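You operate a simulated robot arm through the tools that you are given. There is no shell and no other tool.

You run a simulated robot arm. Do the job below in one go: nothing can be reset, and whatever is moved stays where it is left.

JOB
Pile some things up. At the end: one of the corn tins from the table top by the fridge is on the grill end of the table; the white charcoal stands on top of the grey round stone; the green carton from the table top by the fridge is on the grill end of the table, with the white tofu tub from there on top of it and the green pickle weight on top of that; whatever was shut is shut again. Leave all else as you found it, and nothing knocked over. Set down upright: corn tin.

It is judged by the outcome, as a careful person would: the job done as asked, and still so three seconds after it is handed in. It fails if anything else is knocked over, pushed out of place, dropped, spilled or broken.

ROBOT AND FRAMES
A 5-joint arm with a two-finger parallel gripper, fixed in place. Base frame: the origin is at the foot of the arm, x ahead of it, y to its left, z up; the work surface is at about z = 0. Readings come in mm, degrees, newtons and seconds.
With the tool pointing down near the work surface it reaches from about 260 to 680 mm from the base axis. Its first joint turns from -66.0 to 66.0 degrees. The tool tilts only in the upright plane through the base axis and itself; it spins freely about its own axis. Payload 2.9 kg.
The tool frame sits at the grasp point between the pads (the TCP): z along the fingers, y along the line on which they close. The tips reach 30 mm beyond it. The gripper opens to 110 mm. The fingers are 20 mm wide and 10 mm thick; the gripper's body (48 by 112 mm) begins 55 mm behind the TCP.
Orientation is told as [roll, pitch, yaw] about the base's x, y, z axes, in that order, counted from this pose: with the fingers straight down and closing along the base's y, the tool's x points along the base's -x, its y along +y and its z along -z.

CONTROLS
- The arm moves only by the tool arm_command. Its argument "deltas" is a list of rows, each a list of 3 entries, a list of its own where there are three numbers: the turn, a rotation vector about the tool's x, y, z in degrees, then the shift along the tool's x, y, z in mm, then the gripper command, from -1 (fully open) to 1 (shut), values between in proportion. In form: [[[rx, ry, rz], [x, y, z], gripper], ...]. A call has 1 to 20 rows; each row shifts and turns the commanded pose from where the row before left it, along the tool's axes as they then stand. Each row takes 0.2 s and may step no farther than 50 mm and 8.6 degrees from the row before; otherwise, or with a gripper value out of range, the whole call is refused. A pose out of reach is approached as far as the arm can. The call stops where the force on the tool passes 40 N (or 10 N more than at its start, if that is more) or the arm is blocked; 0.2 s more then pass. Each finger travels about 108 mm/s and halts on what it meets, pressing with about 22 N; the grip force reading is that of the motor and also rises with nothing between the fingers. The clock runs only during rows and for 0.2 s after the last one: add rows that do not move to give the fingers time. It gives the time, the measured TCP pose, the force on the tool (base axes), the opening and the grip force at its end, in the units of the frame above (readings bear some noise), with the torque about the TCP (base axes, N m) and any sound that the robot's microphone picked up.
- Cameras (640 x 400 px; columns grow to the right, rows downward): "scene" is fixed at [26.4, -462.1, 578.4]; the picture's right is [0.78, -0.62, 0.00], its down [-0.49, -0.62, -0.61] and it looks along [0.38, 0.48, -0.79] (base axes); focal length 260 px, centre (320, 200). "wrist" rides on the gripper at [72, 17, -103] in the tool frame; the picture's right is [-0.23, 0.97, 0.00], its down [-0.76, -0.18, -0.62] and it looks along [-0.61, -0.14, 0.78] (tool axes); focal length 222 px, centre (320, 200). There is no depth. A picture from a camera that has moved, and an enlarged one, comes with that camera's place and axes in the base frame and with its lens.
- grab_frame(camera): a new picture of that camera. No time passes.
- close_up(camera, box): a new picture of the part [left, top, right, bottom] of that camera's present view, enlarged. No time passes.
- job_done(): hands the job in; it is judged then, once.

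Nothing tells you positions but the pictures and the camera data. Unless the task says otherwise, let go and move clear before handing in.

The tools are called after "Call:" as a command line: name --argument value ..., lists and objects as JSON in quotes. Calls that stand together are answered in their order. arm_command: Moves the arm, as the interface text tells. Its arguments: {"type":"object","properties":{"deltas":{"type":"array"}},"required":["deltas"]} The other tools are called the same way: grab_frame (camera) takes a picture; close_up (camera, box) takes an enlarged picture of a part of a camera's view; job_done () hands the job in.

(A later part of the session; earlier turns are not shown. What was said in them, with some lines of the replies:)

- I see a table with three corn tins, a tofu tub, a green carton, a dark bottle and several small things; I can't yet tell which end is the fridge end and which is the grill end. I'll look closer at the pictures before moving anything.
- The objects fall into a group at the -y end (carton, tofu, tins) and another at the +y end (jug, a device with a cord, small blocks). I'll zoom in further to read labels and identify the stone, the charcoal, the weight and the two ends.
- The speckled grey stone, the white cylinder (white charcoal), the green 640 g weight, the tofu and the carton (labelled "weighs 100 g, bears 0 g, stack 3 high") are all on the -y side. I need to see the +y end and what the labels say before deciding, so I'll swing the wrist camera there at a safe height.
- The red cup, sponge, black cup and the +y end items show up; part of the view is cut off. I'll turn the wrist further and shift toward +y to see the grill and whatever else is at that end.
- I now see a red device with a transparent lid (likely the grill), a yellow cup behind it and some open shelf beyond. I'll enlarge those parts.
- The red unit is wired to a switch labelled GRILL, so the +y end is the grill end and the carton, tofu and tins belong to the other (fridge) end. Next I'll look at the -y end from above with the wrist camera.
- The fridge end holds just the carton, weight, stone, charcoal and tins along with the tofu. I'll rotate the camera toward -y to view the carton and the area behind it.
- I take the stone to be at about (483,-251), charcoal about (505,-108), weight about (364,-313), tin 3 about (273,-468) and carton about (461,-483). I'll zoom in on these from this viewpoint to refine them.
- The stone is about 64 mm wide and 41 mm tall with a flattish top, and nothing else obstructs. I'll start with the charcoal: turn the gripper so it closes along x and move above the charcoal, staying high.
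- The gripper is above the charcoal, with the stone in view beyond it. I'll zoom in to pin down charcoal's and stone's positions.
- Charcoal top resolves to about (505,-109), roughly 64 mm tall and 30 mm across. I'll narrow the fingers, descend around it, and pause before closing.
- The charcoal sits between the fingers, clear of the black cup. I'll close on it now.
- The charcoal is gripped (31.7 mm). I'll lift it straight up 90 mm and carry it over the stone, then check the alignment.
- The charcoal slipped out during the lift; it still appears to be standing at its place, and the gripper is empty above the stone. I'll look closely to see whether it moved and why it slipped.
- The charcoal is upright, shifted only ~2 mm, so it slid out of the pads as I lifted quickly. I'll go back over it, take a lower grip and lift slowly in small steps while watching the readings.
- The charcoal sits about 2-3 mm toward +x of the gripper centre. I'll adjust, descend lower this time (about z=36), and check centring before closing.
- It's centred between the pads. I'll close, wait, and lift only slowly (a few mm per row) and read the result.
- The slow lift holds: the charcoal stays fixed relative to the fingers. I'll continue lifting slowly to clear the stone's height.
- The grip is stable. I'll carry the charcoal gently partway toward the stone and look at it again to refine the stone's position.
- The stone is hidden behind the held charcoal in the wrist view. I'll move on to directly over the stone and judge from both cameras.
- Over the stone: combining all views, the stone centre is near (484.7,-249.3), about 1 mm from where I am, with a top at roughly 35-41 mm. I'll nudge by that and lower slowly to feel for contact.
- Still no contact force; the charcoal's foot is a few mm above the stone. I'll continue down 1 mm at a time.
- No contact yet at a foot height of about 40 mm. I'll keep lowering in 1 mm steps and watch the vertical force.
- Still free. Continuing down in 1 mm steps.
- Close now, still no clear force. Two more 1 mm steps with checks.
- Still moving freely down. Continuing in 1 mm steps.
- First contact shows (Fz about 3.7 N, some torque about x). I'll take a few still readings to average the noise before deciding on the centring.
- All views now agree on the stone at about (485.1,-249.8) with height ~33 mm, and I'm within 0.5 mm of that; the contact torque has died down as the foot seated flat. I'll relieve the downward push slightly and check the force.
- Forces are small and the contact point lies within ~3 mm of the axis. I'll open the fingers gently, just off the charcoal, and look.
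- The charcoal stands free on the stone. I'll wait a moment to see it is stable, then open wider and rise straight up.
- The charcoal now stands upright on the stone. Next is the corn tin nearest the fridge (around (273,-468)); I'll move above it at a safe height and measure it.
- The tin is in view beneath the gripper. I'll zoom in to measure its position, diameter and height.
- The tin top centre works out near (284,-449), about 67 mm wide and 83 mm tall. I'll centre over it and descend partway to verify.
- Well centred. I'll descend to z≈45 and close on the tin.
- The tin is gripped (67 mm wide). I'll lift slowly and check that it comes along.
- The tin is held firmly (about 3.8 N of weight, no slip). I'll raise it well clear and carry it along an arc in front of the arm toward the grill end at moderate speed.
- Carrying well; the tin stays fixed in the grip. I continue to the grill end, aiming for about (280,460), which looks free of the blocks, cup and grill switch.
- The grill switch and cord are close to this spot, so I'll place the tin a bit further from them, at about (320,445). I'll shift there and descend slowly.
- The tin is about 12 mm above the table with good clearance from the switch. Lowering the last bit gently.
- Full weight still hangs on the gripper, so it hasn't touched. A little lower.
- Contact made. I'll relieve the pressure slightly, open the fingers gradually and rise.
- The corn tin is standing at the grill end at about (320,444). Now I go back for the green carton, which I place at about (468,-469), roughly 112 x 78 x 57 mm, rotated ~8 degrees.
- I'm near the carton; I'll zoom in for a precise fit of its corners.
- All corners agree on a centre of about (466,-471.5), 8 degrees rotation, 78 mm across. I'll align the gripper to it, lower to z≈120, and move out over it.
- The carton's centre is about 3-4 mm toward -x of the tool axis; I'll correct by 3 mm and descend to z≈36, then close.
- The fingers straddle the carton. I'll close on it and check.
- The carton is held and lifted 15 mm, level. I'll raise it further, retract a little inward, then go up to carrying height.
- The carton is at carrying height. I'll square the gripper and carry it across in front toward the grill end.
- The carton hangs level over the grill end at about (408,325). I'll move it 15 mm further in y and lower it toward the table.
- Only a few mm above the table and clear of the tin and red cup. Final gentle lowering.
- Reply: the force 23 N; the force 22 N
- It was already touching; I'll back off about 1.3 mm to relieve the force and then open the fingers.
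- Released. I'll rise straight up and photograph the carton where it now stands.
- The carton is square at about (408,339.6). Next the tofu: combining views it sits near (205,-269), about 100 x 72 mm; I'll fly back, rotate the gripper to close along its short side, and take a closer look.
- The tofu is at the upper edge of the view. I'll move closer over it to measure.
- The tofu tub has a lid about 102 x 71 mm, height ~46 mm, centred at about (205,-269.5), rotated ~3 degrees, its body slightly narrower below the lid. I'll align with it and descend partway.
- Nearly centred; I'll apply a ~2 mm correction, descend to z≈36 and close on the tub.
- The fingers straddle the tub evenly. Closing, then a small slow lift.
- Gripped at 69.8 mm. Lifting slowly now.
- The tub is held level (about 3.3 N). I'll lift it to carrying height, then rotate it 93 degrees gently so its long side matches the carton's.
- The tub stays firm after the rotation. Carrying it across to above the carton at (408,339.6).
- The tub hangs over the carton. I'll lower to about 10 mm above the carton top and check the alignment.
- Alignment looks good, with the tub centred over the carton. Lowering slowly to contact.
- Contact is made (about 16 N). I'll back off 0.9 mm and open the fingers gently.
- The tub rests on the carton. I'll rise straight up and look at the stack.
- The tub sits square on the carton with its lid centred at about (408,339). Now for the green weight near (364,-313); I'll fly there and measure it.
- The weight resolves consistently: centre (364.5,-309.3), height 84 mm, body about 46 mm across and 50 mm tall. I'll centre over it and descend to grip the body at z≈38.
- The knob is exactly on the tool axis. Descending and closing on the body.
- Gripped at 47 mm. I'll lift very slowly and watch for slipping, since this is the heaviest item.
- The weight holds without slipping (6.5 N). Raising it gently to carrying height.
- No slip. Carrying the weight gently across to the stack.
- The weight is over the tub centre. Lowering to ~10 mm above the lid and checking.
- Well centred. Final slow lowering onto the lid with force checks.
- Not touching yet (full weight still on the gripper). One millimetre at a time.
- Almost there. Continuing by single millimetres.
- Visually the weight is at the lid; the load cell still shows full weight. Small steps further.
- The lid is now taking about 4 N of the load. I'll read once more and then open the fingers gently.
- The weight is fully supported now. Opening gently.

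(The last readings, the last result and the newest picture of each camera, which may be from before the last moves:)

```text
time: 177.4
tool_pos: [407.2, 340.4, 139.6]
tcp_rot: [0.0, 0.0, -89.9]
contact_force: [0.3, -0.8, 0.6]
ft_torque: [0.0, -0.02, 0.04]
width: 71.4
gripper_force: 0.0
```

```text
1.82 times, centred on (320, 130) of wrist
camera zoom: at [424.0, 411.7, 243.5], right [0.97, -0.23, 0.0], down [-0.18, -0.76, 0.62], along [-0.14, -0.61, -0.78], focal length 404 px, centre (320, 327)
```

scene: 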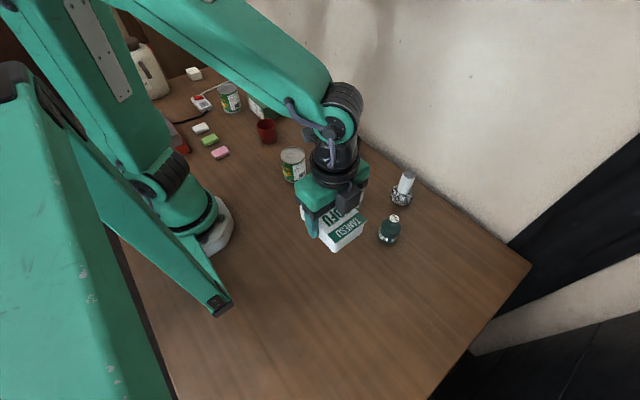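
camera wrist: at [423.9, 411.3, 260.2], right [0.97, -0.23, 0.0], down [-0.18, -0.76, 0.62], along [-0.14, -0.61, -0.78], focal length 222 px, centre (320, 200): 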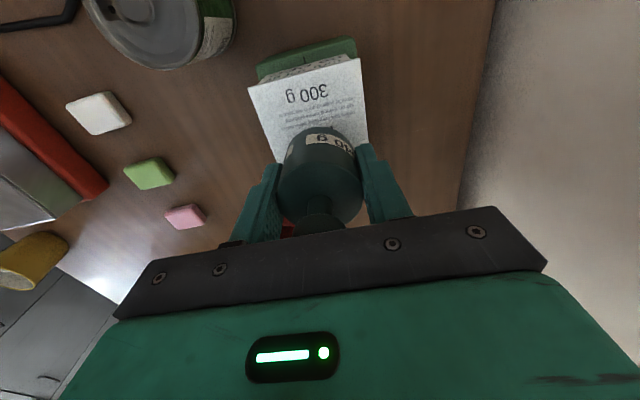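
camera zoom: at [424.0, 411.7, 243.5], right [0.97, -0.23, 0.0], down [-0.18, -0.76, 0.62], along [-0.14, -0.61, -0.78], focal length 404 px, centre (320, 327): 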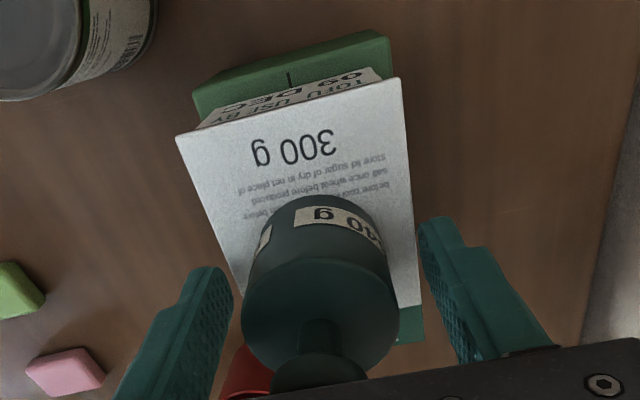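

The stack stands with the fingers clear. I'll rise straight up and then check the whole scene.

Call:
arm_command --deltas '[[[0, 0, 0], [0, 0, -8], -0.3], [[0, 0, 0], [0, 0, -15], -0.3], [[0, 0, 0], [0, 0, -25], -0.3], [[0, 0, 0], [0, 0, -35], -0.3], [[0, 0, 0], [0, 0, -35], -0.3], [[0, 0, 0], [0, 0, -20], -0.3], [[0, 0, 0], [0, 0, 0], -0.3]]'

Call:
grab_frame --camera "scene"

Call:
grab_frame --camera "wrist"

Call:
close_up --camera "scene" --box '[235, 55, 310, 130]'

Call:
close_up --camera "scene" --box '[375, 155, 435, 215]'

```text
time: 179.0
tool_pos: [407.2, 339.4, 277.6]
tcp_rot: [0.0, 0.0, -89.9]
contact_force: [-1.0, 0.0, 0.1]
ft_torque: [-0.03, 0.0, 0.0]
width: 71.5
gripper_force: 0.0
```

```text
taken
```

scene: 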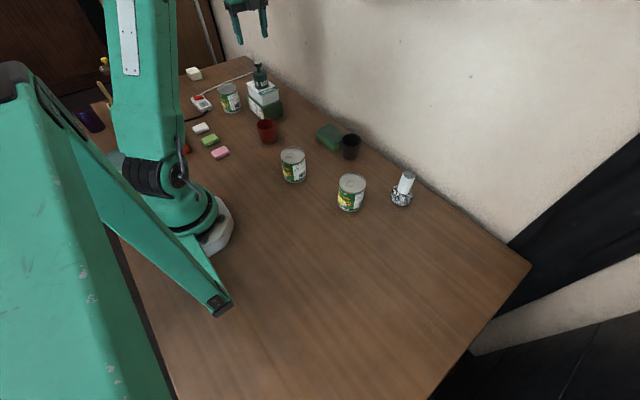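

```text
taken
camera wrist: at [423.8, 411.9, 381.0], right [0.97, -0.23, 0.0], down [-0.18, -0.76, 0.62], along [-0.14, -0.61, -0.78], focal length 222 px, centre (320, 200)
```

wrist: 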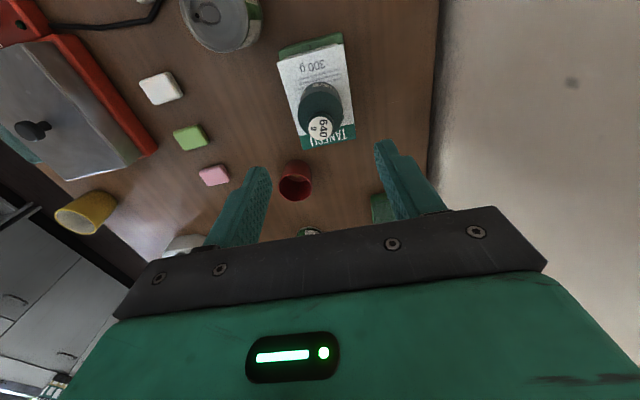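

```text
5.33 times, centred on (272, 92) of scene
camera zoom: at [26.4, -462.1, 578.4], right [0.78, -0.62, 0.0], down [-0.49, -0.62, -0.61], along [0.38, 0.48, -0.79], focal length 1388 px, centre (573, 773)
```

zoom: 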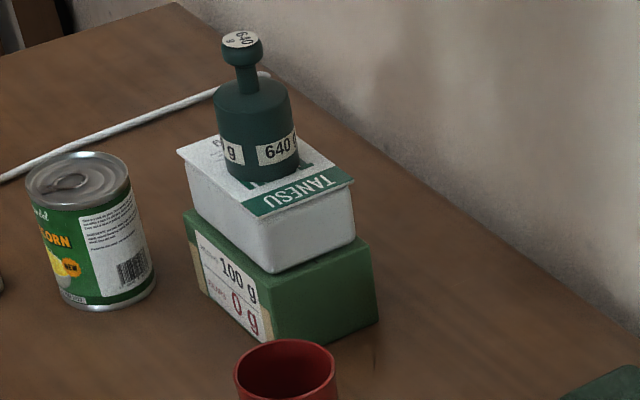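

```text
6.67 times, centred on (405, 185) of scene
camera zoom: at [26.4, -462.1, 578.4], right [0.78, -0.62, 0.0], down [-0.49, -0.62, -0.61], along [0.38, 0.48, -0.79], focal length 1735 px, centre (-247, 300)
```

zoom: 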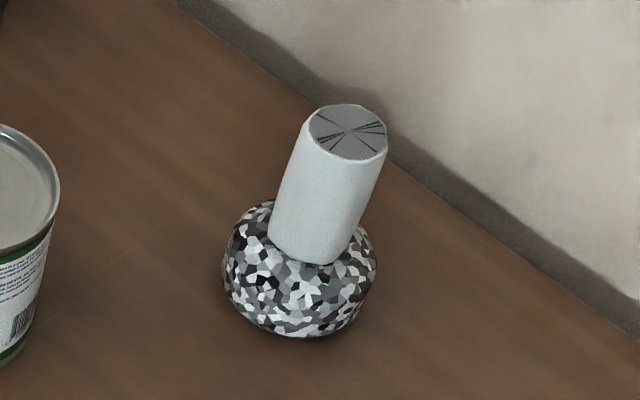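

Everything looks right: tin upright, carton-tofu-weight stack square, charcoal on the stone, and other items unchanged. I'll move the arm a little away, wait a few seconds, and recheck stability before handing in.

Call:
arm_command --deltas '[[[0, 0, 0], [0, 0, -15], -0.3], [[0, 0, 0], [-30, 0, 0], -0.3], [[0, 0, 0], [-40, 0, 0], -0.3], [[0, 0, 0], [-40, 0, 0], -0.3], [[0, 0, 0], [-40, 0, 0], -0.3], [[0, 0, 0], [0, 0, 0], -0.3], [[0, 0, 0], [0, 0, 0], -0.3], [[0, 0, 0], [0, 0, 0], -0.3], [[0, 0, 0], [0, 0, 0], -0.3], [[0, 0, 0], [0, 0, 0], -0.3], [[0, 0, 0], [0, 0, 0], -0.3], [[0, 0, 0], [0, 0, 0], -0.3], [[0, 0, 0], [0, 0, 0], -0.3], [[0, 0, 0], [0, 0, 0], -0.3], [[0, 0, 0], [0, 0, 0], -0.3], [[0, 0, 0], [0, 0, 0], -0.3]]'

Call:
grab_frame --camera "scene"

Call:
close_up --camera "scene" --box '[235, 55, 310, 130]'

Call:
close_up --camera "scene" --box '[375, 155, 435, 215]'

Call:
close_up --camera "scene" --box '[240, 100, 440, 225]'

```text
time: 182.4
tool_pos: [407.4, 190.2, 290.7]
tcp_rot: [0.0, 0.0, -89.9]
contact_force: [-0.9, -0.6, -0.5]
ft_torque: [-0.03, 0.02, 0.01]
width: 71.6
gripper_force: 0.0
```

```text
taken
```

scene: 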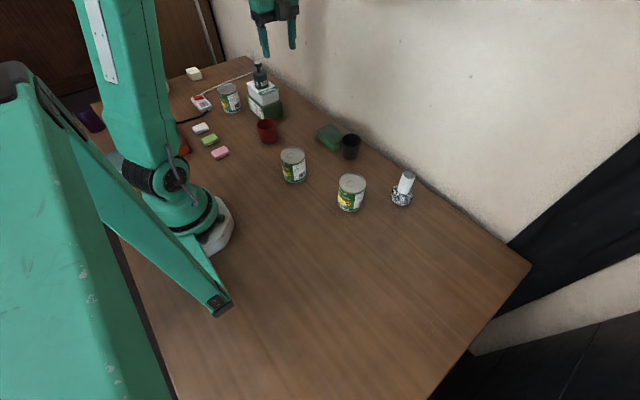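

```text
5.33 times, centred on (272, 92) of scene
camera zoom: at [26.4, -462.1, 578.4], right [0.78, -0.62, 0.0], down [-0.49, -0.62, -0.61], along [0.38, 0.48, -0.79], focal length 1388 px, centre (573, 773)
```

zoom: 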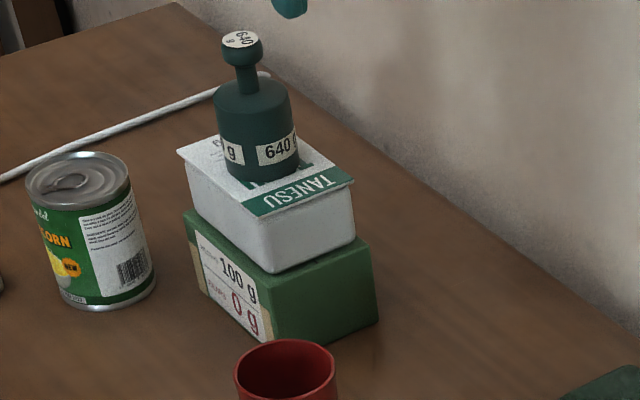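

```text
6.67 times, centred on (405, 185) of scene
camera zoom: at [26.4, -462.1, 578.4], right [0.78, -0.62, 0.0], down [-0.49, -0.62, -0.61], along [0.38, 0.48, -0.79], focal length 1735 px, centre (-247, 300)
```

zoom: 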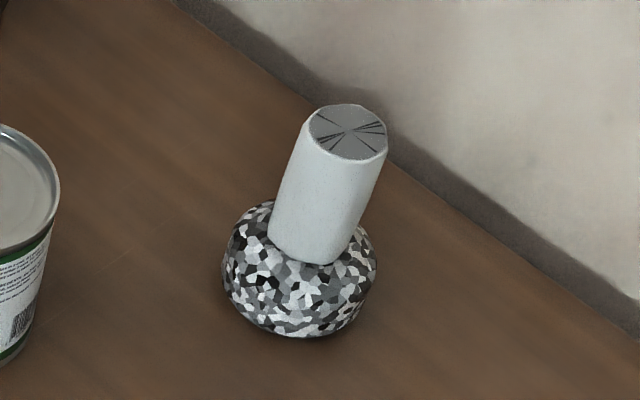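

```text
3.20 times, centred on (340, 162) of scene
camera zoom: at [26.4, -462.1, 578.4], right [0.78, -0.62, 0.0], down [-0.49, -0.62, -0.61], along [0.38, 0.48, -0.79], focal length 833 px, centre (256, 320)
```

zoom: 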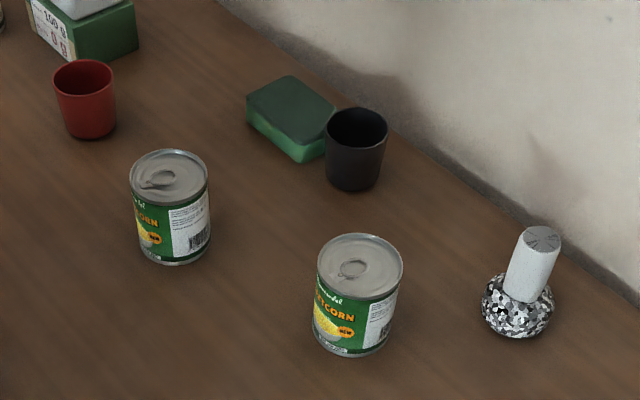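

After a few more seconds nothing has moved. The corn tin stands upright at the grill end, the carton-tofu-weight pile is steady there, and the charcoal stands on the stone. The other things are where they were, nothing was opened, and the arm is clear, so I'm handing in.

Call:
job_done

```text
The job is handed in.
```

The job is handed in: everything you asked for is in place, and nothing had shifted when I checked again about three seconds later.

- **Corn tin:** the one nearest the fridge now stands upright at the grill end.
- **Charcoal:** the white charcoal stands on top of the grey round stone.
- **Pile:** the green carton is at the grill end, with the tofu tub on it and the green 640 g weight on top.
- **Everything else:** the rest of the table looks the same as at the start. I opened nothing, so nothing needed shutting.

- **Carton label:** the green carton is marked "BEARS 0 g". I stacked the tofu and the weight on it as you asked, and it shows no sign of giving, but that is about 1 kg on top of it.
- **Charcoal slip:** the charcoal slid out of the gripper on my first lift. It stayed standing and moved only 2–3 mm, and the second, slower lift held.
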